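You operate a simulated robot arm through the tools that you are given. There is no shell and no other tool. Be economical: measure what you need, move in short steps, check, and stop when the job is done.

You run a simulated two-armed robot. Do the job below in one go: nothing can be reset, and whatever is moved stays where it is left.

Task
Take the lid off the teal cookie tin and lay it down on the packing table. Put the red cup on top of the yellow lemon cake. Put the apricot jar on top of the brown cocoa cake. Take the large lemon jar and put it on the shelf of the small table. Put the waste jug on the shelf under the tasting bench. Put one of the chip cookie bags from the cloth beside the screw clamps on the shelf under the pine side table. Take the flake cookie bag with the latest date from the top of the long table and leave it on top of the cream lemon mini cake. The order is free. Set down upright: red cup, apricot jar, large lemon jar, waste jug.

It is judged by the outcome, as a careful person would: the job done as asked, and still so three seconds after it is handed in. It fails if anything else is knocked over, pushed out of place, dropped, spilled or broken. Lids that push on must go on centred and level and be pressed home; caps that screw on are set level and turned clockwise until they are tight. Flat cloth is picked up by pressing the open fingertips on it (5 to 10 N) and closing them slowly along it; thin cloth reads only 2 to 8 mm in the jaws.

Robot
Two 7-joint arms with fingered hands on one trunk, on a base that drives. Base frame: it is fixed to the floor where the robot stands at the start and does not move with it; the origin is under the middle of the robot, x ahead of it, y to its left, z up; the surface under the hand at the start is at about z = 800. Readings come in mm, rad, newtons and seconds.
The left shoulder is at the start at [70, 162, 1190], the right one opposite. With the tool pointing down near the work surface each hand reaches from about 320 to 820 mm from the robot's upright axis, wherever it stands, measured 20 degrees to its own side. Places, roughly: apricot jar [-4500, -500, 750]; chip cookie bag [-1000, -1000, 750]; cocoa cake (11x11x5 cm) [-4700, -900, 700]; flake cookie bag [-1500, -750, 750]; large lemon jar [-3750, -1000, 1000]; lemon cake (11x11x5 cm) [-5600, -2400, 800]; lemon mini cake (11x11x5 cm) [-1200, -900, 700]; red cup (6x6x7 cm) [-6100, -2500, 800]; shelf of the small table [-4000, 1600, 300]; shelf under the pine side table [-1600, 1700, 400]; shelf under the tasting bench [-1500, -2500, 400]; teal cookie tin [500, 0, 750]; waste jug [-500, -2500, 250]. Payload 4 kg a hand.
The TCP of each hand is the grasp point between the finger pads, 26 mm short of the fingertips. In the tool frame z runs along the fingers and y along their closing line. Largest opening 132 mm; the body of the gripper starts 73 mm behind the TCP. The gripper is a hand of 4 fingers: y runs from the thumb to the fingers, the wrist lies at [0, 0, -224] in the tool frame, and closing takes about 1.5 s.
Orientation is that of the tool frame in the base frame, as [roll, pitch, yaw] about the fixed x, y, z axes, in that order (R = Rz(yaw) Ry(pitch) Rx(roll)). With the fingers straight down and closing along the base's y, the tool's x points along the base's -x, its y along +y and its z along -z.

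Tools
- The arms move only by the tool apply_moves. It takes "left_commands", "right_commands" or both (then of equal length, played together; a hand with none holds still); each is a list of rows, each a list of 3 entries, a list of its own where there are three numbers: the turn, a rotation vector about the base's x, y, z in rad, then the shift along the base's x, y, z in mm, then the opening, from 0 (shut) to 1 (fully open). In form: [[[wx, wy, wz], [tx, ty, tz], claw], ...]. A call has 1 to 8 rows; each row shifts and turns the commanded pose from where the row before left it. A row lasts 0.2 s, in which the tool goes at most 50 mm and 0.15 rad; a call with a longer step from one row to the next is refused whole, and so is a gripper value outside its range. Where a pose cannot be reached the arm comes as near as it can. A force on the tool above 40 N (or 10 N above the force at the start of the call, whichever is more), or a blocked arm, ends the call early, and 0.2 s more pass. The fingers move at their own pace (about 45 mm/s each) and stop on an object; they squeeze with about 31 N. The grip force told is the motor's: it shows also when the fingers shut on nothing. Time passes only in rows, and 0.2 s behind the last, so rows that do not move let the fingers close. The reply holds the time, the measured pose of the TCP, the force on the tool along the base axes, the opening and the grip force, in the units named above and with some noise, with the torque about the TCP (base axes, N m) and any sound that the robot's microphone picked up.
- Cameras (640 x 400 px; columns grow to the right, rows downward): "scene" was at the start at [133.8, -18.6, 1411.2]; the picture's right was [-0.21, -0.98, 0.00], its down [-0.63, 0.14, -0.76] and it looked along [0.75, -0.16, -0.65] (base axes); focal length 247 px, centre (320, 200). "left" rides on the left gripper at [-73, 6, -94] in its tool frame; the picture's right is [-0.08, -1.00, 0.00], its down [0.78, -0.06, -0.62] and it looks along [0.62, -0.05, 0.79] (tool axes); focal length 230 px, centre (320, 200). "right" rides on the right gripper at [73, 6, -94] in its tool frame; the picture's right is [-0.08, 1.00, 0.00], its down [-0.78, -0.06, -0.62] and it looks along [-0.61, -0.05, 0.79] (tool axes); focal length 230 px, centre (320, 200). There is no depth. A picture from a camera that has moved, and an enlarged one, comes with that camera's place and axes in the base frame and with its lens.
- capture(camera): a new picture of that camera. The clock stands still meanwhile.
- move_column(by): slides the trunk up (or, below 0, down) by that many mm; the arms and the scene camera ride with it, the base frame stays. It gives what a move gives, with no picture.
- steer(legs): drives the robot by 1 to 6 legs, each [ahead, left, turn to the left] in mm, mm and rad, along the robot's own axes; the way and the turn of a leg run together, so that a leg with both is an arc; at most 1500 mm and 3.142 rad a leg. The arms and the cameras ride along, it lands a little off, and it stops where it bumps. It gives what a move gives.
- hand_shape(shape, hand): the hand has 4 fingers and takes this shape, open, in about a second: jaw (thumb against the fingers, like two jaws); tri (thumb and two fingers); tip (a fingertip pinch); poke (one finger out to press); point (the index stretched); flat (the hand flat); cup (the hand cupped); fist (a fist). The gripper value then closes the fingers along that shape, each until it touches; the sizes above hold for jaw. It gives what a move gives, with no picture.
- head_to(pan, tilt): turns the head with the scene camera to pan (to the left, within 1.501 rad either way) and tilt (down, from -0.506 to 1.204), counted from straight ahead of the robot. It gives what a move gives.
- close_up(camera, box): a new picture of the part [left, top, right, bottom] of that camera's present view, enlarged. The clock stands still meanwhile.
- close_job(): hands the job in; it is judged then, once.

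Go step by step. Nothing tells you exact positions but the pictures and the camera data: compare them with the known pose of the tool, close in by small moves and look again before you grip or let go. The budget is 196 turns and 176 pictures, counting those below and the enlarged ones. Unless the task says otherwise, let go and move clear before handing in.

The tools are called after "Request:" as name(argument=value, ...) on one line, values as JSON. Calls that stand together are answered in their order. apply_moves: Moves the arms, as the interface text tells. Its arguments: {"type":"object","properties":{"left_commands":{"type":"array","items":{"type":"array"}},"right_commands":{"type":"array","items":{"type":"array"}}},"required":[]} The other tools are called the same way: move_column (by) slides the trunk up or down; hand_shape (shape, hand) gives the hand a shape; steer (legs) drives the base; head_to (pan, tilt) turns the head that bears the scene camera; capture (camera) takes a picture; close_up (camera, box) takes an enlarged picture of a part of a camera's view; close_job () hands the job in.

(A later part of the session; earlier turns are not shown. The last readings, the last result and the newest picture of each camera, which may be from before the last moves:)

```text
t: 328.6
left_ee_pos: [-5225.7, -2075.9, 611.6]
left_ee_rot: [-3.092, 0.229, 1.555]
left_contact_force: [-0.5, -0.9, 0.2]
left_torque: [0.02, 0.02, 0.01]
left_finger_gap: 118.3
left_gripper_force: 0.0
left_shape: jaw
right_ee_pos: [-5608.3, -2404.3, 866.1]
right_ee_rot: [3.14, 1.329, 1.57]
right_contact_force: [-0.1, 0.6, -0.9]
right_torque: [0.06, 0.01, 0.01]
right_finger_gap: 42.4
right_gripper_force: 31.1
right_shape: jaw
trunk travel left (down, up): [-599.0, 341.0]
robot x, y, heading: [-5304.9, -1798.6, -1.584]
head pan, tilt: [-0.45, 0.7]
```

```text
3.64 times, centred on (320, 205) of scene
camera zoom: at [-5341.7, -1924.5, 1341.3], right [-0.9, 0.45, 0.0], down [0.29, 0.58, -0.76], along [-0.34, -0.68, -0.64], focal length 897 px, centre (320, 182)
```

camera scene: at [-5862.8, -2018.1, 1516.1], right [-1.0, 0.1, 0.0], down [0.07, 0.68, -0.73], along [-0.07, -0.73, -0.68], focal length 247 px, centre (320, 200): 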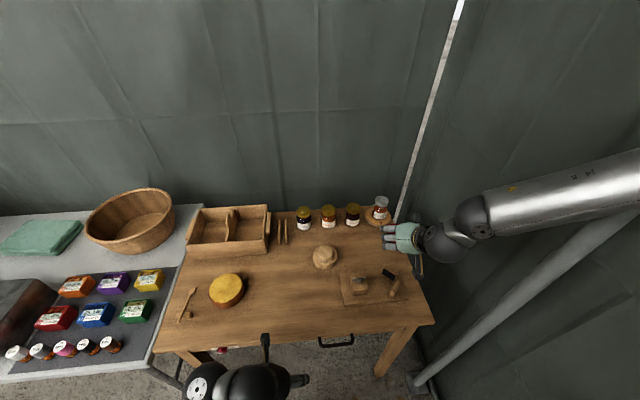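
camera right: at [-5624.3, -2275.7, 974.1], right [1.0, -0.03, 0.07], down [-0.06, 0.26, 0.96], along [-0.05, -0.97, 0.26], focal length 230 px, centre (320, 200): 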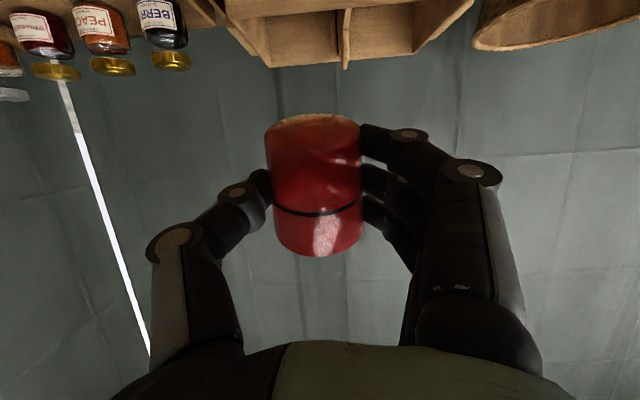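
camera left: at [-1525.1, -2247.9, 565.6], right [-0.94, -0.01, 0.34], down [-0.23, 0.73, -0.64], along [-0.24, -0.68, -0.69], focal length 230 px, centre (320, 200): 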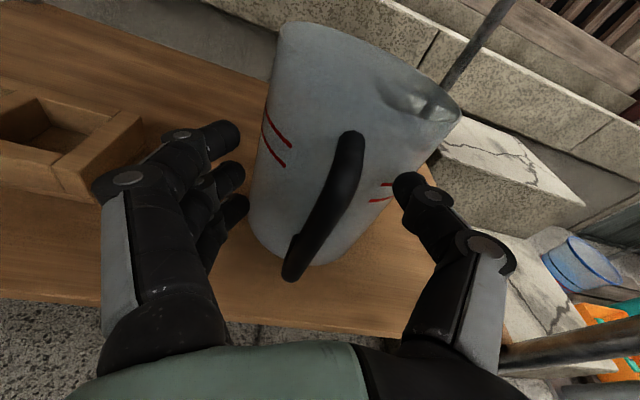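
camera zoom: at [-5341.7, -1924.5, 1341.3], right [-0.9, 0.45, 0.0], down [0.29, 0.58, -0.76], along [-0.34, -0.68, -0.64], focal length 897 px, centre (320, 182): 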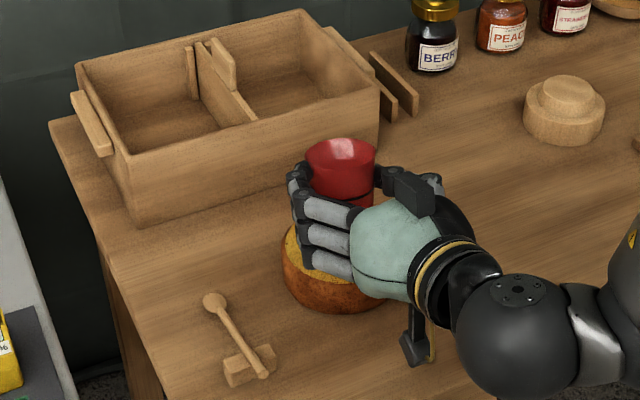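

No contact yet. Two more small steps.

Request:
move_column(by=-5)

Request:
move_column(by=-5)

Request:
move_column(by=-4)

```text
t: 329.1
left_ee_pos: [-5225.3, -2076.3, 606.9]
left_ee_rot: [-3.091, 0.229, 1.557]
left_contact_force: [0.9, -0.6, 0.0]
left_torque: [-0.01, -0.01, -0.04]
left_finger_gap: 118.4
left_gripper_force: 0.0
left_shape: jaw
right_ee_pos: [-5607.4, -2404.1, 859.7]
right_ee_rot: [3.14, 1.33, 1.573]
right_contact_force: [-0.3, -0.3, -0.3]
right_torque: [0.02, -0.04, -0.02]
right_finger_gap: 42.6
right_gripper_force: 30.7
right_shape: jaw
trunk travel left (down, up): [-594.0, 346.0]
robot x, y, heading: [-5303.7, -1798.4, -1.585]
head pan, tilt: [-0.45, 0.7]
```

```text
t: 329.7
left_ee_pos: [-5224.1, -2075.0, 601.6]
left_ee_rot: [-3.09, 0.229, 1.557]
left_contact_force: [0.1, 0.1, 0.8]
left_torque: [-0.02, 0.0, -0.03]
left_finger_gap: 118.4
left_gripper_force: 0.1
left_shape: jaw
right_ee_pos: [-5608.6, -2404.9, 855.5]
right_ee_rot: [3.138, 1.331, 1.571]
right_contact_force: [-0.2, 0.1, -1.1]
right_torque: [-0.04, 0.01, 0.01]
right_finger_gap: 42.2
right_gripper_force: 30.9
right_shape: jaw
trunk travel left (down, up): [-589.0, 351.0]
robot x, y, heading: [-5306.1, -1803.1, -1.583]
head pan, tilt: [-0.45, 0.7]
```

```text
t: 330.2
left_ee_pos: [-5225.2, -2075.0, 599.1]
left_ee_rot: [-3.091, 0.23, 1.557]
left_contact_force: [0.2, -0.2, -1.1]
left_torque: [-0.02, 0.04, -0.01]
left_finger_gap: 118.6
left_gripper_force: 0.0
left_shape: jaw
right_ee_pos: [-5608.3, -2404.9, 852.8]
right_ee_rot: [3.14, 1.329, 1.572]
right_contact_force: [-0.1, -0.3, -0.6]
right_torque: [0.02, -0.04, 0.0]
right_finger_gap: 42.6
right_gripper_force: 30.9
right_shape: jaw
trunk travel left (down, up): [-585.0, 355.0]
robot x, y, heading: [-5304.8, -1796.3, -1.587]
head pan, tilt: [-0.45, 0.7]
```

Request:
move_column(by=-5)

Request:
move_column(by=-5)

Request:
close_up(camera="right", box=[220, 60, 420, 280])

```text
t: 330.7
left_ee_pos: [-5224.3, -2075.5, 593.7]
left_ee_rot: [-3.091, 0.227, 1.558]
left_contact_force: [0.1, -0.1, -1.4]
left_torque: [0.02, 0.01, 0.0]
left_finger_gap: 118.8
left_gripper_force: 0.1
left_shape: jaw
right_ee_pos: [-5608.2, -2405.4, 846.6]
right_ee_rot: [3.14, 1.329, 1.569]
right_contact_force: [0.0, 0.5, -0.8]
right_torque: [0.05, -0.02, 0.03]
right_finger_gap: 42.6
right_gripper_force: 31.4
right_shape: jaw
trunk travel left (down, up): [-580.0, 360.0]
robot x, y, heading: [-5303.8, -1796.3, -1.576]
head pan, tilt: [-0.45, 0.7]
```

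```text
t: 331.3
left_ee_pos: [-5225.3, -2075.8, 587.4]
left_ee_rot: [-3.093, 0.228, 1.558]
left_contact_force: [0.5, 0.4, 0.1]
left_torque: [0.01, 0.01, 0.02]
left_finger_gap: 118.7
left_gripper_force: 0.1
left_shape: jaw
right_ee_pos: [-5607.0, -2404.5, 842.2]
right_ee_rot: [3.139, 1.33, 1.572]
right_contact_force: [0.0, -0.3, 0.0]
right_torque: [0.02, -0.01, 0.01]
right_finger_gap: 42.5
right_gripper_force: 30.8
right_shape: jaw
trunk travel left (down, up): [-575.0, 365.0]
robot x, y, heading: [-5307.1, -1794.8, -1.579]
head pan, tilt: [-0.45, 0.7]
```

```text
1.82 times, centred on (320, 170) of right
camera zoom: at [-5600.6, -2297.2, 794.0], right [1.0, -0.02, 0.08], down [-0.06, 0.41, 0.91], along [-0.05, -0.91, 0.41], focal length 418 px, centre (320, 254)
```

zoom: 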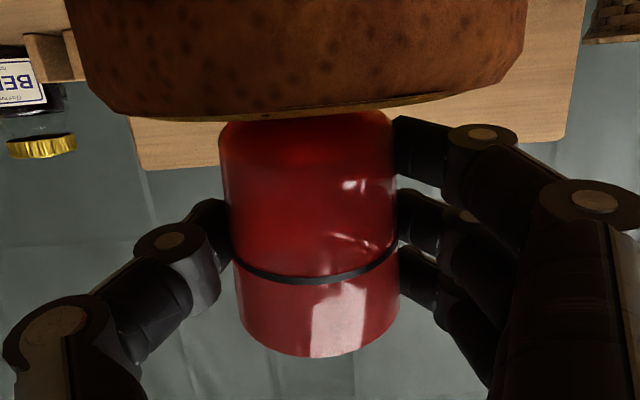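

The cup base is a few mm above the cake top. Two more tiny steps.

Request:
move_column(by=-4)

Request:
move_column(by=-4)

```text
t: 331.8
left_ee_pos: [-5223.4, -2075.9, 583.9]
left_ee_rot: [-3.092, 0.227, 1.557]
left_contact_force: [-0.3, 0.2, -1.3]
left_torque: [0.01, -0.01, -0.02]
left_finger_gap: 118.9
left_gripper_force: 0.1
left_shape: jaw
right_ee_pos: [-5606.9, -2403.9, 841.0]
right_ee_rot: [3.132, 1.336, 1.563]
right_contact_force: [-0.5, 2.4, 12.9]
right_torque: [-0.35, 0.03, -0.03]
right_finger_gap: 42.4
right_gripper_force: 31.2
right_shape: jaw
trunk travel left (down, up): [-571.0, 369.0]
robot x, y, heading: [-5300.1, -1798.7, -1.585]
head pan, tilt: [-0.45, 0.7]
```

```text
t: 332.3
left_ee_pos: [-5224.8, -2073.0, 581.6]
left_ee_rot: [-3.089, 0.233, 1.558]
left_contact_force: [0.8, 0.4, 0.3]
left_torque: [0.04, -0.01, 0.0]
left_finger_gap: 118.6
left_gripper_force: 0.2
left_shape: jaw
right_ee_pos: [-5606.7, -2402.8, 839.2]
right_ee_rot: [3.13, 1.34, 1.562]
right_contact_force: [-1.8, 3.8, 31.6]
right_torque: [-0.88, 0.16, -0.09]
right_finger_gap: 42.9
right_gripper_force: 31.4
right_shape: jaw
trunk travel left (down, up): [-567.0, 373.0]
robot x, y, heading: [-5303.0, -1795.7, -1.577]
head pan, tilt: [-0.45, 0.7]
```

Contact made. I ease up 3 mm and open slowly.

Request:
move_column(by=3)

Request:
apply_moves(right_commands=[[[0, 0, 0], [0, 0, 0], 0.38], [[0, 0, 0], [0, 0, 0], 0.42], [[0, 0, 0], [0, 0, 0], 0.46], [[0, 0, 0], [0, 0, 0], 0.55], [[0, 0, 0], [0, 0, 0], 0.7], [[0, 0, 0], [0, 0, 0], 0.85], [[0, 0, 0], [0, 0, 0], 0.85]])

Request:
capture(camera="right")

```text
t: 332.9
left_ee_pos: [-5224.2, -2073.6, 583.1]
left_ee_rot: [-3.09, 0.23, 1.557]
left_contact_force: [0.7, 0.1, 0.2]
left_torque: [0.0, -0.02, 0.01]
left_finger_gap: 118.6
left_gripper_force: 0.0
left_shape: jaw
right_ee_pos: [-5606.0, -2403.3, 840.2]
right_ee_rot: [3.141, 1.334, 1.57]
right_contact_force: [-0.8, 2.6, 24.9]
right_torque: [-0.72, 0.09, -0.04]
right_finger_gap: 42.8
right_gripper_force: 30.8
right_shape: jaw
trunk travel left (down, up): [-570.0, 370.0]
robot x, y, heading: [-5302.2, -1795.4, -1.577]
head pan, tilt: [-0.45, 0.7]
```

```text
t: 334.5
left_ee_pos: [-5224.2, -2075.5, 583.2]
left_ee_rot: [-3.09, 0.229, 1.557]
left_contact_force: [-0.5, -0.9, -0.4]
left_torque: [-0.03, -0.04, -0.02]
left_finger_gap: 118.3
left_gripper_force: 0.1
left_shape: jaw
right_ee_pos: [-5608.7, -2405.5, 837.0]
right_ee_rot: [3.14, 1.331, 1.57]
right_contact_force: [-0.4, -0.6, -0.1]
right_torque: [-0.01, 0.0, -0.01]
right_finger_gap: 112.0
right_gripper_force: 0.0
right_shape: jaw
trunk travel left (down, up): [-570.0, 370.0]
robot x, y, heading: [-5302.4, -1800.3, -1.585]
head pan, tilt: [-0.45, 0.7]
```

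```text
28 pictures are left
camera right: at [-5600.6, -2297.2, 788.9], right [1.0, -0.02, 0.08], down [-0.06, 0.41, 0.91], along [-0.05, -0.91, 0.41], focal length 230 px, centre (320, 200)
```

right: 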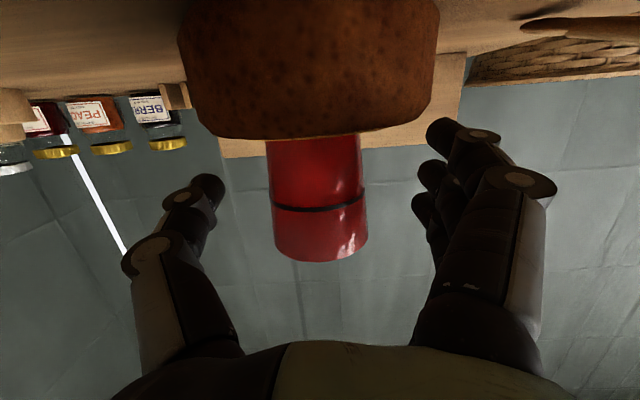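

The cup stands upright on the lemon cake. I back straight out and verify.

Request:
steer(legs=[[-280, 0, 0]])

Request:
capture(camera="scene")

```text
t: 336.4
left_ee_pos: [-5222.1, -1796.0, 584.2]
left_ee_rot: [-3.092, 0.229, 1.558]
left_contact_force: [0.2, -0.2, 1.0]
left_torque: [0.01, 0.03, -0.02]
left_finger_gap: 118.6
left_gripper_force: 0.1
left_shape: jaw
right_ee_pos: [-5602.9, -2125.2, 837.4]
right_ee_rot: [3.139, 1.33, 1.573]
right_contact_force: [0.2, -0.5, 0.2]
right_torque: [-0.01, 0.01, -0.01]
right_finger_gap: 111.9
right_gripper_force: 0.0
right_shape: jaw
trunk travel left (down, up): [-570.0, 370.0]
robot x, y, heading: [-5300.8, -1517.9, -1.58]
head pan, tilt: [-0.45, 0.7]
```

```text
27 pictures are left
camera scene: at [-5338.6, -1644.4, 1312.4], right [-0.9, 0.44, 0.0], down [0.29, 0.58, -0.77], along [-0.34, -0.69, -0.64], focal length 247 px, centre (320, 200)
```

scene: 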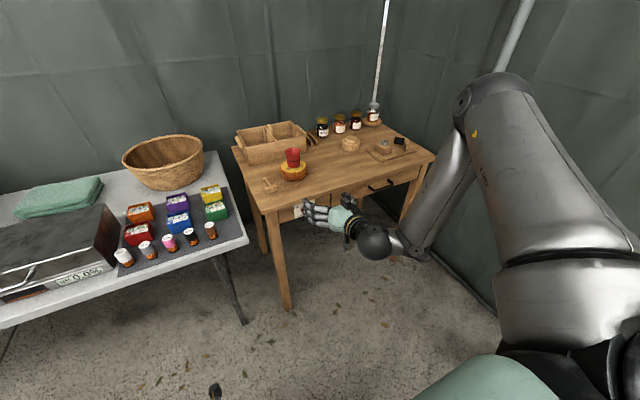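

Cup upright on the cake: done. Next the apricot jar: I raise the trunk, restore the right hand, and move to the west end of the long table, facing east.

Request:
move_column(by=300)

Request:
apply_moves(right_commands=[[[0.147, 0, 0], [0, 0, 0], 0.8], [[0.147, 0, 0], [0, 0, 0], 0.8], [[0.147, 0, 0], [0, 0, 0], 0.8], [[0.147, 0, 0], [0, 0, 0], 0.8], [[0.147, 0, 0], [0, 0, 0], 0.8], [[0.147, 0, 0], [0, 0, 0], 0.8], [[0.147, 0, 0], [0, 0, 0], 0.8], [[0.147, 0, 0], [0, 0, 0], 0.8]])

Request:
steer(legs=[[-800, 0, 0], [0, 0, 1.58]])

Request:
head_to(pan=0.0, tilt=0.6)

Request:
capture(camera="scene")

```text
t: 339.4
left_ee_pos: [-5221.0, -1795.0, 882.7]
left_ee_rot: [-3.091, 0.229, 1.558]
left_contact_force: [0.0, 0.8, -0.5]
left_torque: [-0.01, -0.01, 0.01]
left_finger_gap: 118.6
left_gripper_force: 0.0
left_shape: jaw
right_ee_pos: [-5603.5, -2125.2, 1137.0]
right_ee_rot: [3.137, 1.33, 1.573]
right_contact_force: [0.1, 0.2, -0.8]
right_torque: [0.01, 0.0, -0.02]
right_finger_gap: 112.1
right_gripper_force: 0.0
right_shape: jaw
trunk travel left (down, up): [-870.0, 70.0]
robot x, y, heading: [-5301.0, -1518.2, -1.58]
head pan, tilt: [-0.45, 0.7]
```

```text
t: 341.2
left_ee_pos: [-5220.5, -1796.6, 882.8]
left_ee_rot: [-3.09, 0.226, 1.557]
left_contact_force: [-0.5, -0.3, 0.6]
left_torque: [0.04, 0.0, -0.01]
left_finger_gap: 118.9
left_gripper_force: 0.1
left_shape: jaw
right_ee_pos: [-5602.9, -2128.4, 1136.1]
right_ee_rot: [3.137, 0.151, 1.571]
right_contact_force: [-0.5, -0.1, -0.3]
right_torque: [-0.01, 0.0, 0.03]
right_finger_gap: 105.8
right_gripper_force: 0.1
right_shape: jaw
trunk travel left (down, up): [-870.0, 70.0]
robot x, y, heading: [-5304.2, -1515.7, -1.58]
head pan, tilt: [-0.45, 0.7]
```

```text
t: 349.4
left_ee_pos: [-5011.8, -625.9, 882.7]
left_ee_rot: [-3.09, 0.23, -3.133]
left_contact_force: [0.1, 0.6, -0.2]
left_torque: [-0.01, -0.02, 0.0]
left_finger_gap: 118.7
left_gripper_force: 0.0
left_shape: jaw
right_ee_pos: [-4673.6, -1000.8, 1137.4]
right_ee_rot: [3.136, 0.153, -3.12]
right_contact_force: [-0.2, -0.1, -0.6]
right_torque: [0.05, 0.02, 0.02]
right_finger_gap: 105.9
right_gripper_force: 0.0
right_shape: jaw
trunk travel left (down, up): [-870.0, 70.0]
robot x, y, heading: [-5288.9, -709.1, 0.01]
head pan, tilt: [-0.45, 0.7]
```

```text
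t: 350.3
left_ee_pos: [-5011.7, -626.8, 882.7]
left_ee_rot: [-3.092, 0.229, -3.132]
left_contact_force: [-1.0, -0.7, 1.0]
left_torque: [0.03, -0.04, 0.0]
left_finger_gap: 118.8
left_gripper_force: 0.0
left_shape: jaw
right_ee_pos: [-4675.1, -1001.2, 1136.9]
right_ee_rot: [3.135, 0.153, -3.121]
right_contact_force: [0.3, 0.3, 0.7]
right_torque: [0.0, 0.01, -0.02]
right_finger_gap: 105.5
right_gripper_force: 0.1
right_shape: jaw
trunk travel left (down, up): [-870.0, 70.0]
robot x, y, heading: [-5289.0, -709.0, 0.008]
head pan, tilt: [0.0, 0.6]
```

```text
26 pictures are left
camera scene: at [-5148.5, -710.3, 1621.0], right [0.01, -1.0, 0.0], down [-0.57, -0.01, -0.82], along [0.82, 0.01, -0.57], focal length 247 px, centre (320, 200)
```

scene: 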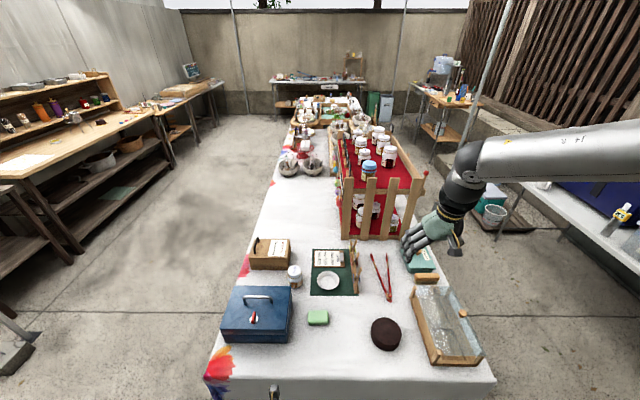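

Cocoa cake at (385,333); a small jar at (295,275); the jar rack behind. I zoom in.

Request:
close_up(camera="scene", box=[240, 120, 430, 300])

```text
2.22 times, centred on (335, 210) of scene
camera zoom: at [-5148.5, -710.3, 1621.0], right [0.01, -1.0, 0.0], down [-0.57, -0.01, -0.82], along [0.82, 0.01, -0.57], focal length 548 px, centre (287, 178)
```

zoom: 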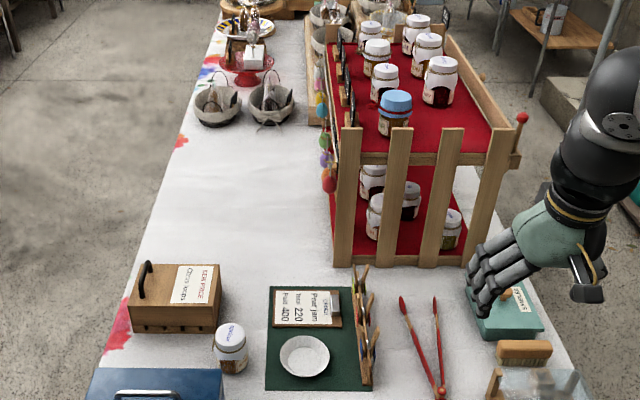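

Request:
close_up(camera="scene", box=[275, 255, 323, 290])

```text
11.43 times, centred on (299, 272) of scene
camera zoom: at [-5148.5, -710.3, 1621.0], right [0.01, -1.0, 0.0], down [-0.57, -0.01, -0.82], along [0.82, 0.01, -0.57], focal length 2820 px, centre (560, -629)
```

zoom: 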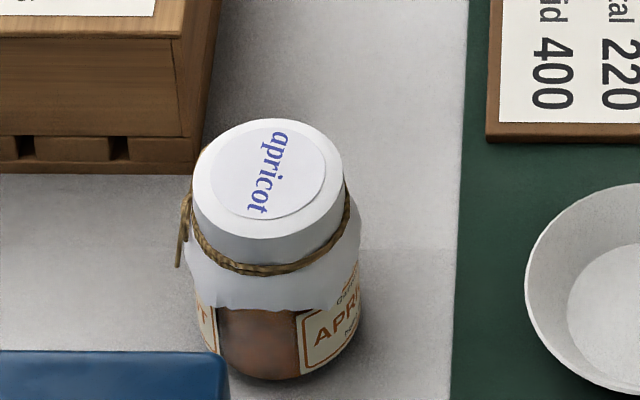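

Confirmed apricot, at about [-4484, -598], top z≈807. I shift the base left and forward so it suits the right arm, then lower.

Request:
steer(legs=[[0, 450, 0], [125, 0, 0]])

Request:
move_column(by=-220)

Request:
apply_moves(right_commands=[[[0, 0.147, 0], [16, -12, 0], 0.8], [[0, 0, 0], [16, -12, 0], 0.8], [[0, 0, 0], [16, -12, 0], 0.8], [[0, 0, 0], [16, -10, 0], 0.8], [[0, 0, 0], [0, 0, 0], 0.8]])

Request:
capture(camera="right")

```text
t: 353.9
left_ee_pos: [-4896.5, -179.0, 882.6]
left_ee_rot: [-3.091, 0.228, -3.124]
left_contact_force: [0.2, 0.2, -0.2]
left_torque: [-0.01, -0.05, 0.02]
left_finger_gap: 118.7
left_gripper_force: 0.0
left_shape: jaw
right_ee_pos: [-4556.9, -551.0, 1138.3]
right_ee_rot: [3.136, 0.156, -3.114]
right_contact_force: [-0.6, 0.5, 1.1]
right_torque: [0.0, -0.06, -0.03]
right_finger_gap: 106.1
right_gripper_force: 0.0
right_shape: jaw
trunk travel left (down, up): [-870.0, 70.0]
robot x, y, heading: [-5169.7, -267.3, 0.02]
head pan, tilt: [0.0, 0.6]
```

```text
t: 356.2
left_ee_pos: [-4896.8, -180.5, 663.2]
left_ee_rot: [-3.092, 0.228, -3.124]
left_contact_force: [-0.7, 0.2, 0.4]
left_torque: [-0.03, -0.02, -0.01]
left_finger_gap: 118.9
left_gripper_force: 0.1
left_shape: jaw
right_ee_pos: [-4553.7, -551.9, 916.8]
right_ee_rot: [3.136, 0.156, -3.114]
right_contact_force: [1.1, -0.6, 0.3]
right_torque: [0.02, 0.04, -0.02]
right_finger_gap: 105.9
right_gripper_force: 0.0
right_shape: jaw
trunk travel left (down, up): [-650.0, 290.0]
robot x, y, heading: [-5171.4, -266.7, 0.018]
head pan, tilt: [0.0, 0.6]
```

```text
t: 357.4
left_ee_pos: [-4895.0, -178.7, 663.5]
left_ee_rot: [-3.09, 0.227, -3.123]
left_contact_force: [0.6, 0.5, -1.2]
left_torque: [0.05, -0.02, 0.04]
left_finger_gap: 118.8
left_gripper_force: 0.0
left_shape: jaw
right_ee_pos: [-4522.2, -607.6, 919.7]
right_ee_rot: [3.132, 0.012, -3.114]
right_contact_force: [0.6, 0.2, -0.4]
right_torque: [0.0, -0.01, -0.01]
right_finger_gap: 106.0
right_gripper_force: 0.2
right_shape: jaw
right hand out of reach, approached as far as the arm can: row 2, 3, 4
trunk travel left (down, up): [-650.0, 290.0]
robot x, y, heading: [-5171.1, -264.9, 0.021]
head pan, tilt: [0.0, 0.6]
```

```text
23 pictures are left
camera right: at [-4594.7, -606.0, 1013.3], right [0.05, 1.0, 0.01], down [0.78, -0.04, 0.62], along [0.62, -0.02, -0.78], focal length 230 px, centre (320, 200)
```

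right: 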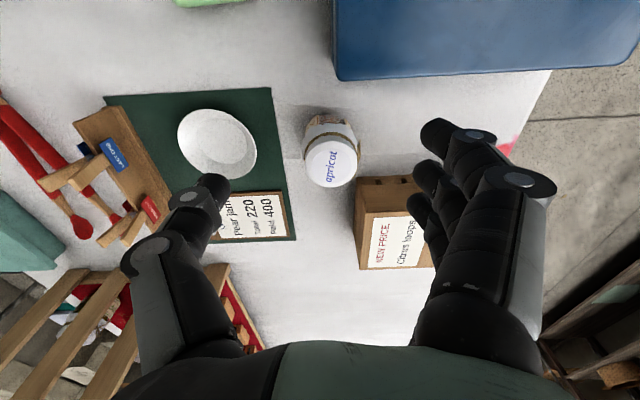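

Jar top at [-4482, -597]. I creep the base forward 38 mm and adjust 10 mm sideways.

Request:
steer(legs=[[38, 8, 0]])

Request:
move_column(by=-90)

Request:
capture(camera="right")

```text
t: 358.3
left_ee_pos: [-4858.8, -169.8, 663.0]
left_ee_rot: [-3.092, 0.228, -3.126]
left_contact_force: [0.0, 0.6, -0.4]
left_torque: [0.0, 0.0, -0.03]
left_finger_gap: 118.4
left_gripper_force: 0.1
left_shape: jaw
right_ee_pos: [-4486.1, -599.8, 921.0]
right_ee_rot: [3.131, 0.01, -3.114]
right_contact_force: [0.1, -0.7, 0.3]
right_torque: [-0.01, -0.01, -0.04]
right_finger_gap: 106.3
right_gripper_force: 0.0
right_shape: jaw
trunk travel left (down, up): [-650.0, 290.0]
robot x, y, heading: [-5135.4, -258.6, 0.022]
head pan, tilt: [0.0, 0.6]
```

```text
t: 359.5
left_ee_pos: [-4857.9, -171.0, 572.7]
left_ee_rot: [-3.091, 0.228, -3.125]
left_contact_force: [-0.2, 0.6, 0.9]
left_torque: [-0.02, 0.01, 0.02]
left_finger_gap: 118.7
left_gripper_force: 0.1
left_shape: jaw
right_ee_pos: [-4483.8, -598.2, 830.9]
right_ee_rot: [3.131, 0.011, -3.114]
right_contact_force: [1.0, 0.7, -0.1]
right_torque: [0.0, 0.01, 0.02]
right_finger_gap: 105.7
right_gripper_force: 0.1
right_shape: jaw
trunk travel left (down, up): [-560.0, 380.0]
robot x, y, heading: [-5133.1, -260.7, 0.018]
head pan, tilt: [0.0, 0.6]
```

```text
22 pictures are left
camera right: at [-4557.2, -597.7, 923.3], right [0.05, 1.0, 0.01], down [0.78, -0.05, 0.62], along [0.62, -0.02, -0.78], focal length 230 px, centre (320, 200)
```

right: 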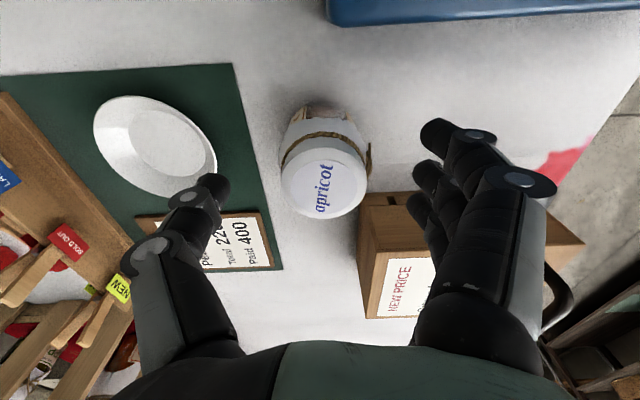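

Centred over the jar with room on both sides. I lower 58 mm and close.

Request:
move_column(by=-58)

Request:
apply_moves(right_commands=[[[0, 0, 0], [0, 0, 0], 0.6], [[0, 0, 0], [0, 0, 0], 0.4], [[0, 0, 0], [0, 0, 0], 0.2], [[0, 0, 0], [0, 0, 0], 0], [[0, 0, 0], [0, 0, 0], 0], [[0, 0, 0], [0, 0, 0], 0], [[0, 0, 0], [0, 0, 0], 0]])

```text
t: 360.5
left_ee_pos: [-4857.7, -171.0, 515.3]
left_ee_rot: [-3.091, 0.227, -3.125]
left_contact_force: [-0.3, 0.4, 0.5]
left_torque: [0.01, 0.0, -0.01]
left_finger_gap: 118.5
left_gripper_force: 0.1
left_shape: jaw
right_ee_pos: [-4485.4, -599.0, 772.3]
right_ee_rot: [3.132, 0.01, -3.112]
right_contact_force: [0.4, 0.6, -0.9]
right_torque: [0.01, -0.01, 0.02]
right_finger_gap: 105.9
right_gripper_force: 0.1
right_shape: jaw
trunk travel left (down, up): [-502.0, 438.0]
robot x, y, heading: [-5134.2, -258.7, 0.024]
head pan, tilt: [0.0, 0.6]
```

```text
t: 362.1
left_ee_pos: [-4858.7, -171.1, 515.0]
left_ee_rot: [-3.091, 0.228, -3.127]
left_contact_force: [-0.2, -0.9, 0.1]
left_torque: [0.01, -0.02, 0.04]
left_finger_gap: 118.7
left_gripper_force: 0.0
left_shape: jaw
right_ee_pos: [-4483.9, -599.5, 772.0]
right_ee_rot: [3.131, 0.011, -3.113]
right_contact_force: [-0.9, 0.0, 0.9]
right_torque: [0.04, 0.0, -0.01]
right_finger_gap: 43.1
right_gripper_force: 30.4
right_shape: jaw
trunk travel left (down, up): [-502.0, 438.0]
robot x, y, heading: [-5133.1, -259.1, 0.017]
head pan, tilt: [0.0, 0.6]
```

Solid grip. I lift 220 mm and carry it to above the cocoa cake by moving the base.

Request:
move_column(by=220)

Request:
steer(legs=[[-220, 0, 0], [0, -331, 0]])

Request:
head_to(pan=-0.4, tilt=0.75)

Request:
capture(camera="scene")

```text
t: 364.4
left_ee_pos: [-4856.9, -171.7, 735.1]
left_ee_rot: [-3.091, 0.229, -3.126]
left_contact_force: [0.6, 0.1, -0.8]
left_torque: [0.0, 0.01, 0.0]
left_finger_gap: 118.4
left_gripper_force: 0.1
left_shape: jaw
right_ee_pos: [-4484.0, -599.3, 991.6]
right_ee_rot: [3.131, 0.01, -3.113]
right_contact_force: [-0.6, 0.1, -2.2]
right_torque: [-0.02, -0.01, 0.0]
right_finger_gap: 43.0
right_gripper_force: 30.9
right_shape: jaw
trunk travel left (down, up): [-722.0, 218.0]
robot x, y, heading: [-5129.1, -261.5, 0.017]
head pan, tilt: [0.0, 0.6]
```

```text
t: 367.9
left_ee_pos: [-5075.6, -504.3, 734.5]
left_ee_rot: [-3.09, 0.226, -3.132]
left_contact_force: [-0.4, 0.2, -0.4]
left_torque: [-0.01, 0.0, -0.03]
left_finger_gap: 118.7
left_gripper_force: 0.1
left_shape: jaw
right_ee_pos: [-4706.4, -934.8, 992.7]
right_ee_rot: [3.131, 0.01, -3.121]
right_contact_force: [-1.1, 0.2, -3.9]
right_torque: [-0.08, 0.0, -0.03]
right_finger_gap: 43.1
right_gripper_force: 30.7
right_shape: jaw
trunk travel left (down, up): [-722.0, 218.0]
robot x, y, heading: [-5352.0, -593.4, 0.011]
head pan, tilt: [0.0, 0.6]
```

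```text
t: 368.8
left_ee_pos: [-5077.1, -504.2, 734.4]
left_ee_rot: [-3.091, 0.228, -3.132]
left_contact_force: [-0.6, 0.0, -0.1]
left_torque: [0.01, 0.0, 0.0]
left_finger_gap: 118.2
left_gripper_force: 0.0
left_shape: jaw
right_ee_pos: [-4706.9, -935.0, 991.4]
right_ee_rot: [3.132, 0.011, -3.121]
right_contact_force: [0.2, -0.7, -3.1]
right_torque: [0.0, 0.02, -0.02]
right_finger_gap: 43.2
right_gripper_force: 31.7
right_shape: jaw
trunk travel left (down, up): [-722.0, 218.0]
robot x, y, heading: [-5351.5, -589.5, 0.01]
head pan, tilt: [-0.4, 0.75]
```

```text
21 pictures are left
camera scene: at [-5223.8, -620.6, 1460.1], right [-0.38, -0.93, 0.0], down [-0.63, 0.26, -0.73], along [0.68, -0.28, -0.68], focal length 247 px, centre (320, 200)
```

scene: 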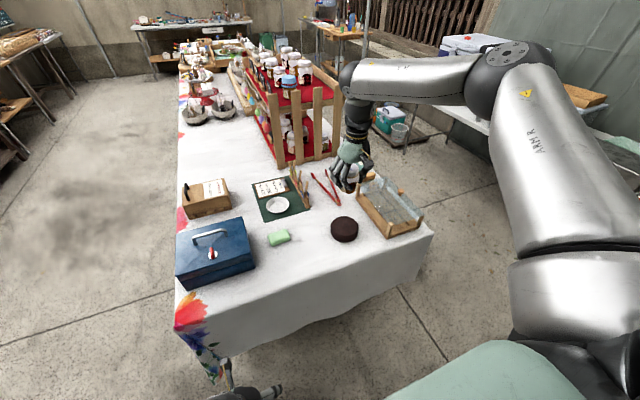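

The cake top seems at about [-4685, -940]. I check with the hand camera before lowering.

Request:
move_column(by=-100)

Request:
capture(camera="right")

```text
t: 370.1
left_ee_pos: [-5075.9, -504.1, 633.7]
left_ee_rot: [-3.092, 0.228, -3.133]
left_contact_force: [-1.2, 0.4, -0.6]
left_torque: [0.02, 0.01, 0.02]
left_finger_gap: 118.6
left_gripper_force: 0.0
left_shape: jaw
right_ee_pos: [-4704.7, -936.3, 892.1]
right_ee_rot: [3.132, 0.01, -3.122]
right_contact_force: [-0.1, -0.5, -2.7]
right_torque: [0.01, 0.03, 0.01]
right_finger_gap: 42.8
right_gripper_force: 30.7
right_shape: jaw
trunk travel left (down, up): [-622.0, 318.0]
robot x, y, heading: [-5349.5, -590.6, 0.009]
head pan, tilt: [-0.4, 0.75]
```

```text
20 pictures are left
camera right: at [-4778.5, -933.4, 985.0], right [0.06, 1.0, 0.01], down [0.78, -0.05, 0.62], along [0.62, -0.03, -0.78], focal length 230 px, centre (320, 200)
```

right: 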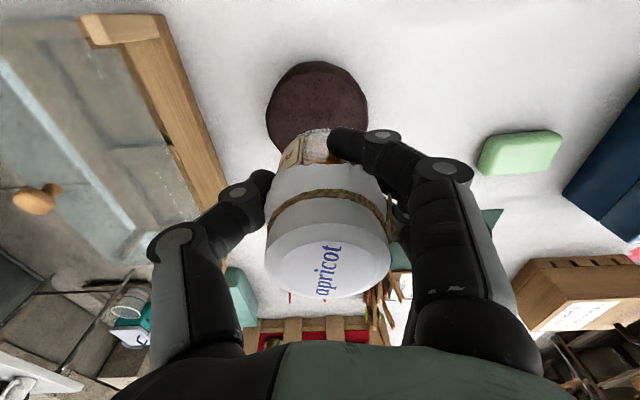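

Cake centre ≈ [-4698, -939], 7 mm off. I trim and lower in steps until contact.

Request:
apply_moves(right_commands=[[[0, 0, 0], [6, -3, 0], 0], [[0, 0, 0], [0, 0, 0], 0]])

Request:
move_column(by=-62)

Request:
move_column(by=-5)

Request:
move_column(by=-5)

```text
t: 370.7
left_ee_pos: [-5075.2, -503.5, 634.9]
left_ee_rot: [-3.092, 0.228, -3.132]
left_contact_force: [-0.1, 0.0, 0.6]
left_torque: [0.04, 0.01, -0.03]
left_finger_gap: 118.5
left_gripper_force: 0.0
left_shape: jaw
right_ee_pos: [-4703.9, -938.3, 891.8]
right_ee_rot: [3.13, 0.015, -3.122]
right_contact_force: [0.0, 0.7, -3.0]
right_torque: [-0.05, 0.04, 0.01]
right_finger_gap: 43.0
right_gripper_force: 30.9
right_shape: jaw
right hand out of reach, approached as far as the arm can: row 1
trunk travel left (down, up): [-622.0, 318.0]
robot x, y, heading: [-5352.0, -587.8, 0.009]
head pan, tilt: [-0.4, 0.75]
```

```text
t: 371.7
left_ee_pos: [-5077.0, -504.8, 573.9]
left_ee_rot: [-3.092, 0.229, -3.133]
left_contact_force: [-0.2, 0.3, -0.8]
left_torque: [0.02, 0.0, -0.01]
left_finger_gap: 118.5
left_gripper_force: 0.1
left_shape: jaw
right_ee_pos: [-4703.7, -939.4, 829.8]
right_ee_rot: [3.129, 0.016, -3.123]
right_contact_force: [0.7, 0.7, -2.8]
right_torque: [-0.03, 0.02, 0.01]
right_finger_gap: 43.0
right_gripper_force: 30.8
right_shape: jaw
trunk travel left (down, up): [-560.0, 380.0]
robot x, y, heading: [-5354.7, -590.5, 0.007]
head pan, tilt: [-0.4, 0.75]
```

```text
t: 372.3
left_ee_pos: [-5076.0, -504.1, 567.9]
left_ee_rot: [-3.091, 0.226, -3.132]
left_contact_force: [0.4, 0.7, -0.2]
left_torque: [0.0, -0.04, 0.01]
left_finger_gap: 118.6
left_gripper_force: 0.0
left_shape: jaw
right_ee_pos: [-4704.2, -939.7, 825.0]
right_ee_rot: [3.127, 0.015, -3.123]
right_contact_force: [0.1, -0.4, -2.8]
right_torque: [-0.04, 0.03, -0.03]
right_finger_gap: 42.7
right_gripper_force: 31.2
right_shape: jaw
trunk travel left (down, up): [-555.0, 385.0]
robot x, y, heading: [-5352.7, -589.4, 0.01]
head pan, tilt: [-0.4, 0.75]
```

```text
t: 372.8
left_ee_pos: [-5076.1, -503.6, 563.2]
left_ee_rot: [-3.092, 0.226, -3.133]
left_contact_force: [-0.7, -0.3, 0.2]
left_torque: [0.02, 0.01, -0.02]
left_finger_gap: 118.7
left_gripper_force: 0.1
left_shape: jaw
right_ee_pos: [-4704.1, -939.1, 820.8]
right_ee_rot: [3.128, 0.014, -3.123]
right_contact_force: [0.2, 0.5, -3.6]
right_torque: [-0.03, 0.02, 0.01]
right_finger_gap: 43.0
right_gripper_force: 30.8
right_shape: jaw
trunk travel left (down, up): [-550.0, 390.0]
robot x, y, heading: [-5351.2, -590.8, 0.01]
head pan, tilt: [-0.4, 0.75]
```

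Weight still hanging (-3 N); continuing in small steps.

Request:
move_column(by=-5)

Request:
move_column(by=-4)

Request:
move_column(by=-4)

```text
t: 373.4
left_ee_pos: [-5076.3, -504.5, 558.4]
left_ee_rot: [-3.091, 0.226, -3.134]
left_contact_force: [-0.1, -0.1, 0.9]
left_torque: [0.0, 0.0, -0.03]
left_finger_gap: 118.7
left_gripper_force: 0.1
left_shape: jaw
right_ee_pos: [-4703.5, -938.4, 815.2]
right_ee_rot: [3.13, 0.014, -3.123]
right_contact_force: [0.5, -0.2, -3.8]
right_torque: [-0.01, 0.06, 0.05]
right_finger_gap: 43.1
right_gripper_force: 31.0
right_shape: jaw
trunk travel left (down, up): [-545.0, 395.0]
robot x, y, heading: [-5349.9, -588.3, 0.013]
head pan, tilt: [-0.4, 0.75]
```

```text
t: 373.9
left_ee_pos: [-5075.9, -504.6, 554.3]
left_ee_rot: [-3.091, 0.229, -3.135]
left_contact_force: [-0.5, -0.1, -0.4]
left_torque: [0.04, 0.05, 0.03]
left_finger_gap: 118.5
left_gripper_force: 0.3
left_shape: jaw
right_ee_pos: [-4704.8, -938.0, 812.8]
right_ee_rot: [3.129, 0.018, -3.121]
right_contact_force: [-0.4, -1.1, 8.2]
right_torque: [0.03, -0.03, -0.04]
right_finger_gap: 43.2
right_gripper_force: 31.1
right_shape: jaw
trunk travel left (down, up): [-541.0, 399.0]
robot x, y, heading: [-5348.8, -587.4, 0.01]
head pan, tilt: [-0.4, 0.75]
```

```text
t: 374.4
left_ee_pos: [-5078.1, -503.7, 550.7]
left_ee_rot: [-3.089, 0.229, -3.133]
left_contact_force: [-0.5, 0.4, 0.5]
left_torque: [0.0, 0.02, 0.02]
left_finger_gap: 118.5
left_gripper_force: 0.1
left_shape: jaw
right_ee_pos: [-4703.8, -938.7, 812.5]
right_ee_rot: [3.13, 0.025, -3.124]
right_contact_force: [2.3, -3.6, 27.0]
right_torque: [-0.09, -0.11, 0.0]
right_finger_gap: 43.8
right_gripper_force: 30.6
right_shape: jaw
trunk travel left (down, up): [-537.0, 403.0]
robot x, y, heading: [-5348.9, -589.2, 0.004]
head pan, tilt: [-0.4, 0.75]
```

Contact. I ease up 3 mm, open the hand, and rise straight up with the trunk.

Request:
move_column(by=3)

Request:
apply_moves(right_commands=[[[0, 0, 0], [0, 0, 0], 0.38], [[0, 0, 0], [0, 0, 0], 0.42], [[0, 0, 0], [0, 0, 0], 0.5], [[0, 0, 0], [0, 0, 0], 0.65], [[0, 0, 0], [0, 0, 0], 0.75], [[0, 0, 0], [0, 0, 0], 0.75]])

Request:
move_column(by=200)

Request:
capture(camera="scene")

```text
t: 374.9
left_ee_pos: [-5078.2, -502.4, 553.2]
left_ee_rot: [-3.091, 0.229, -3.134]
left_contact_force: [0.7, 0.3, 1.0]
left_torque: [0.02, 0.03, 0.03]
left_finger_gap: 118.7
left_gripper_force: 0.1
left_shape: jaw
right_ee_pos: [-4705.2, -939.3, 812.3]
right_ee_rot: [3.132, 0.017, -3.124]
right_contact_force: [5.0, -2.3, 19.9]
right_torque: [-0.06, -0.22, -0.02]
right_finger_gap: 43.4
right_gripper_force: 30.9
right_shape: jaw
trunk travel left (down, up): [-540.0, 400.0]
robot x, y, heading: [-5354.6, -588.0, 0.016]
head pan, tilt: [-0.4, 0.75]
```

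```text
t: 376.3
left_ee_pos: [-5076.7, -504.6, 551.9]
left_ee_rot: [-3.091, 0.224, -3.133]
left_contact_force: [0.1, 0.4, -0.3]
left_torque: [-0.02, 0.01, -0.01]
left_finger_gap: 118.7
left_gripper_force: 0.0
left_shape: jaw
right_ee_pos: [-4703.4, -937.4, 810.5]
right_ee_rot: [3.131, 0.014, -3.123]
right_contact_force: [-0.7, -0.4, -0.2]
right_torque: [0.0, 0.03, -0.03]
right_finger_gap: 98.5
right_gripper_force: 0.0
right_shape: jaw
trunk travel left (down, up): [-540.0, 400.0]
robot x, y, heading: [-5353.8, -591.0, 0.011]
head pan, tilt: [-0.4, 0.75]
```

```text
t: 378.5
left_ee_pos: [-5075.1, -503.6, 751.5]
left_ee_rot: [-3.091, 0.227, -3.133]
left_contact_force: [-0.2, 0.1, -0.1]
left_torque: [0.02, -0.01, -0.01]
left_finger_gap: 118.6
left_gripper_force: 0.0
left_shape: jaw
right_ee_pos: [-4703.4, -938.9, 1009.9]
right_ee_rot: [3.131, 0.013, -3.122]
right_contact_force: [1.1, 0.4, -0.4]
right_torque: [0.01, -0.03, -0.01]
right_finger_gap: 98.9
right_gripper_force: 0.0
right_shape: jaw
trunk travel left (down, up): [-740.0, 200.0]
robot x, y, heading: [-5356.3, -590.3, 0.015]
head pan, tilt: [-0.4, 0.75]
```

```text
19 pictures are left
camera scene: at [-5224.2, -620.8, 1478.0], right [-0.38, -0.93, 0.0], down [-0.63, 0.26, -0.73], along [0.68, -0.28, -0.68], focal length 247 px, centre (320, 200)
```

scene: 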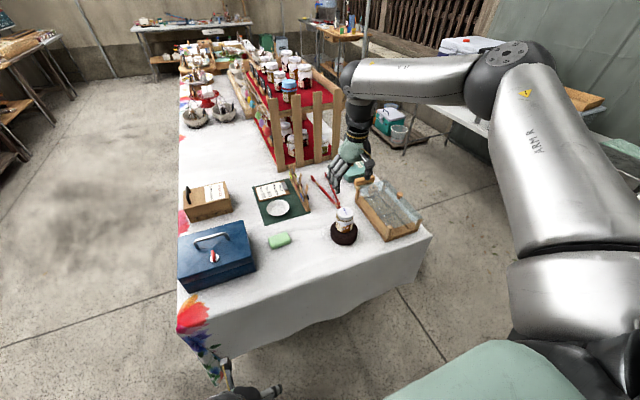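

Apricot jar stands on the cocoa cake. Next, the large lemon jar: I raise the trunk, go round to the table's -y aisle and face the rack.

Request:
move_column(by=190)

Request:
steer(legs=[[0, -1130, 0], [1500, 0, 0], [0, 0, 1.57]])

Request:
head_to(pan=0.0, tilt=0.6)

Request:
capture(camera="scene")

```text
t: 380.6
left_ee_pos: [-5076.4, -504.7, 941.8]
left_ee_rot: [-3.09, 0.226, -3.132]
left_contact_force: [0.1, -0.2, 0.6]
left_torque: [-0.01, 0.01, 0.0]
left_finger_gap: 118.5
left_gripper_force: 0.1
left_shape: jaw
right_ee_pos: [-4703.7, -939.0, 1200.6]
right_ee_rot: [3.131, 0.015, -3.123]
right_contact_force: [-0.4, 0.0, 0.2]
right_torque: [-0.01, -0.01, 0.03]
right_finger_gap: 98.8
right_gripper_force: 0.0
right_shape: jaw
trunk travel left (down, up): [-930.0, 10.0]
robot x, y, heading: [-5352.4, -588.3, 0.014]
head pan, tilt: [-0.4, 0.75]
```

```text
t: 397.4
left_ee_pos: [-3919.4, -1442.1, 942.6]
left_ee_rot: [-3.09, 0.227, -1.539]
left_contact_force: [0.0, 0.0, 0.9]
left_torque: [-0.01, 0.01, -0.02]
left_finger_gap: 118.5
left_gripper_force: 0.1
left_shape: jaw
right_ee_pos: [-3493.0, -1060.6, 1200.2]
right_ee_rot: [3.13, 0.015, -1.528]
right_contact_force: [-0.1, 0.7, 0.5]
right_torque: [0.01, 0.01, 0.01]
right_finger_gap: 98.6
right_gripper_force: 0.1
right_shape: jaw
trunk travel left (down, up): [-930.0, 10.0]
robot x, y, heading: [-3826.6, -1714.8, 1.604]
head pan, tilt: [-0.4, 0.75]
```

```text
t: 398.2
left_ee_pos: [-3918.5, -1443.7, 943.2]
left_ee_rot: [-3.09, 0.227, -1.537]
left_contact_force: [0.5, -0.2, -0.2]
left_torque: [0.01, 0.02, 0.04]
left_finger_gap: 118.4
left_gripper_force: 0.1
left_shape: jaw
right_ee_pos: [-3491.9, -1061.5, 1200.8]
right_ee_rot: [3.131, 0.013, -1.526]
right_contact_force: [-0.8, -0.6, 0.1]
right_torque: [-0.02, 0.01, 0.01]
right_finger_gap: 98.8
right_gripper_force: 0.0
right_shape: jaw
trunk travel left (down, up): [-930.0, 10.0]
robot x, y, heading: [-3825.9, -1713.2, 1.61]
head pan, tilt: [0.0, 0.6]
```

```text
18 pictures are left
camera scene: at [-3830.9, -1578.7, 1680.9], right [1.0, 0.03, 0.0], down [0.02, -0.56, -0.82], along [-0.03, 0.82, -0.57], focal length 247 px, centre (320, 200)
```

scene: 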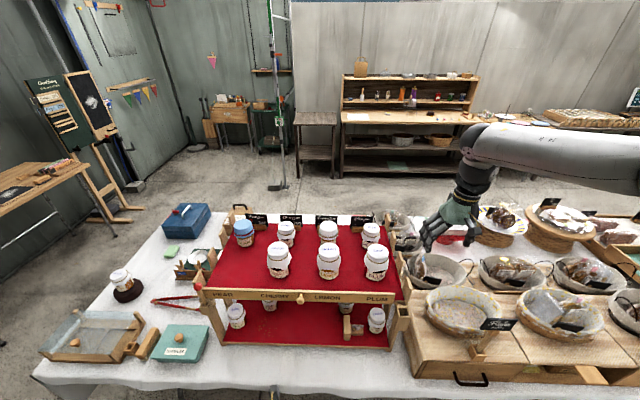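

The rack is labelled PEAR, CHERRY, LEMON, PLUM; the big jar in the lemon column is at (328,262). I verify its label.

Request:
close_up(camera="scene", box=[225, 210, 405, 310])

```text
3.56 times, centred on (315, 260) of scene
camera zoom: at [-3830.9, -1578.7, 1680.9], right [1.0, 0.03, 0.0], down [0.02, -0.56, -0.82], along [-0.03, 0.82, -0.57], focal length 877 px, centre (338, -13)
```

zoom: 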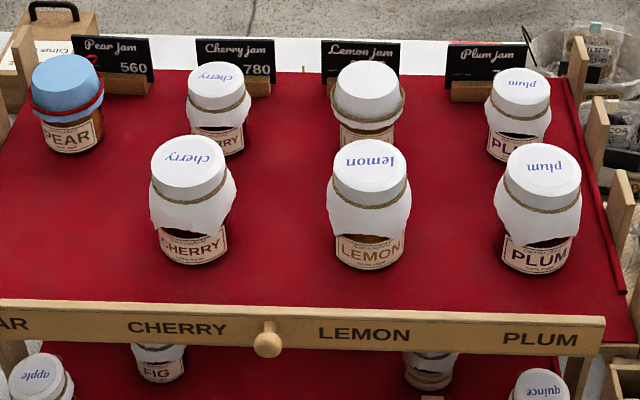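

Lemon confirmed, near [-3822, -1010]. I shift the base so the jar comes under the right hand, then check with the hand camera.

Request:
steer(legs=[[0, 0, -0.04], [40, 330, 0]])

Request:
capture(camera="right")

```text
t: 400.8
left_ee_pos: [-4237.9, -1399.6, 944.0]
left_ee_rot: [-3.092, 0.228, -1.578]
left_contact_force: [0.5, -0.8, -0.6]
left_torque: [0.04, 0.03, -0.03]
left_finger_gap: 118.5
left_gripper_force: 0.0
left_shape: jaw
right_ee_pos: [-3796.5, -1033.0, 1198.9]
right_ee_rot: [3.129, 0.013, -1.565]
right_contact_force: [0.9, -0.9, 0.4]
right_torque: [-0.04, -0.01, 0.04]
right_finger_gap: 98.6
right_gripper_force: 0.0
right_shape: jaw
trunk travel left (down, up): [-930.0, 10.0]
robot x, y, heading: [-4154.1, -1674.0, 1.566]
head pan, tilt: [0.0, 0.6]
```

```text
16 pictures are left
camera right: at [-3799.4, -1108.7, 1292.5], right [-1.0, 0.07, 0.01], down [0.06, 0.78, 0.63], along [0.03, 0.63, -0.78], focal length 230 px, centre (320, 200)
```

right: 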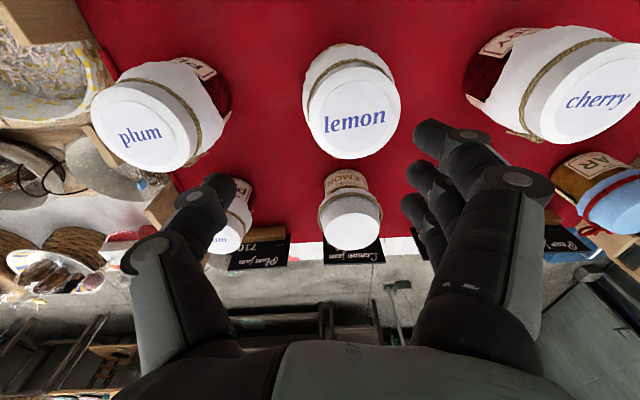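

Lemon lid top at [-3823, -1048, 1128], bottom ≈1016. Because it must go under a table, I grasp it from the front with a forward-pitched hand. I pitch and move to a pre-grasp.

Request:
apply_moves(right_commands=[[[0.14, 0, 0], [-4, -16, 0], 0.9], [[0.14, 0, 0], [-4, -16, 0], 0.9], [[0.14, 0, 0], [-4, -16, -5], 0.9], [[0.14, 0, 0], [-4, -16, -15], 0.9], [[0.14, 0, 0], [-4, -16, -15], 0.9], [[0.14, 0, 0], [-4, -16, -17], 0.9], [[0.14, 0, 0], [-3, -15, -17], 0.9], [[0, 0, 0], [0, 0, 0], 0.9]])

Request:
capture(camera="right")

```text
t: 402.6
left_ee_pos: [-4239.4, -1399.2, 942.5]
left_ee_rot: [-3.091, 0.227, -1.576]
left_contact_force: [1.2, 1.0, -0.2]
left_torque: [0.02, 0.0, -0.02]
left_finger_gap: 118.5
left_gripper_force: 0.0
left_shape: jaw
right_ee_pos: [-3824.8, -1144.0, 1130.4]
right_ee_rot: [-3.141, 0.993, -1.559]
right_contact_force: [0.7, 0.8, -0.7]
right_torque: [0.03, -0.03, -0.03]
right_finger_gap: 118.6
right_gripper_force: 0.0
right_shape: jaw
trunk travel left (down, up): [-930.0, 10.0]
robot x, y, heading: [-4158.9, -1676.3, 1.568]
head pan, tilt: [0.0, 0.6]
```

```text
15 pictures are left
camera right: at [-3828.3, -1263.6, 1121.1], right [-1.0, 0.03, 0.07], down [0.06, -0.09, 0.99], along [0.04, 1.0, 0.09], focal length 230 px, centre (320, 200)
```

right: 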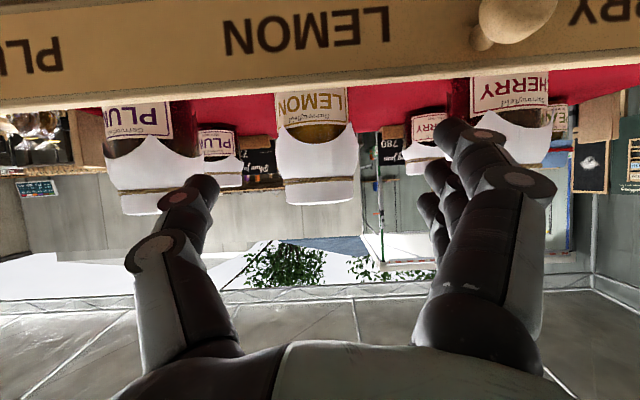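

The path is clear above the front rail. I advance to the jar, z≈1085, and close.

Request:
apply_moves(right_commands=[[[0, 0, 0], [2, 24, -10], 0.9], [[0, 0, 0], [2, 24, -12], 0.9], [[0, 0, 0], [1, 24, -12], 0.9], [[0, 0, 0], [0, 22, -10], 0.9], [[0, 0, 0], [0, 0, 0], 0.7], [[0, 0, 0], [0, 0, 0], 0.6]])

Request:
capture(camera="right")

```text
t: 404.0
left_ee_pos: [-4238.4, -1400.0, 944.3]
left_ee_rot: [-3.091, 0.23, -1.577]
left_contact_force: [0.3, 1.0, -0.4]
left_torque: [-0.01, 0.01, 0.04]
left_finger_gap: 118.5
left_gripper_force: 0.1
left_shape: jaw
right_ee_pos: [-3818.7, -1049.2, 1085.5]
right_ee_rot: [3.137, 0.996, -1.562]
right_contact_force: [0.6, -0.8, 0.1]
right_torque: [0.0, 0.0, 0.04]
right_finger_gap: 79.8
right_gripper_force: 0.0
right_shape: jaw
trunk travel left (down, up): [-930.0, 10.0]
robot x, y, heading: [-4153.9, -1675.6, 1.572]
head pan, tilt: [0.0, 0.6]
```

```text
14 pictures are left
camera right: at [-3821.8, -1169.5, 1075.8], right [-1.0, 0.03, 0.07], down [0.06, -0.09, 0.99], along [0.04, 1.0, 0.09], focal length 230 px, centre (320, 200)
```

right: 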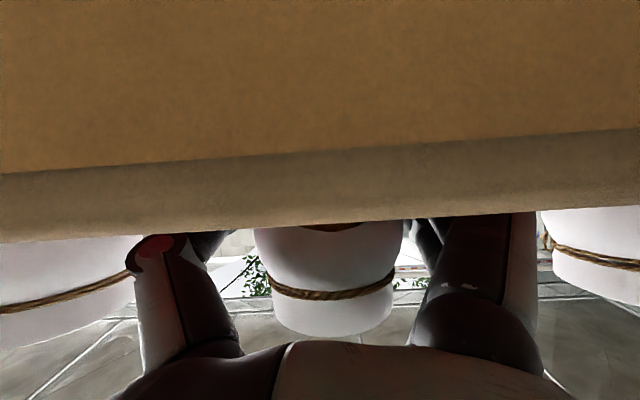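

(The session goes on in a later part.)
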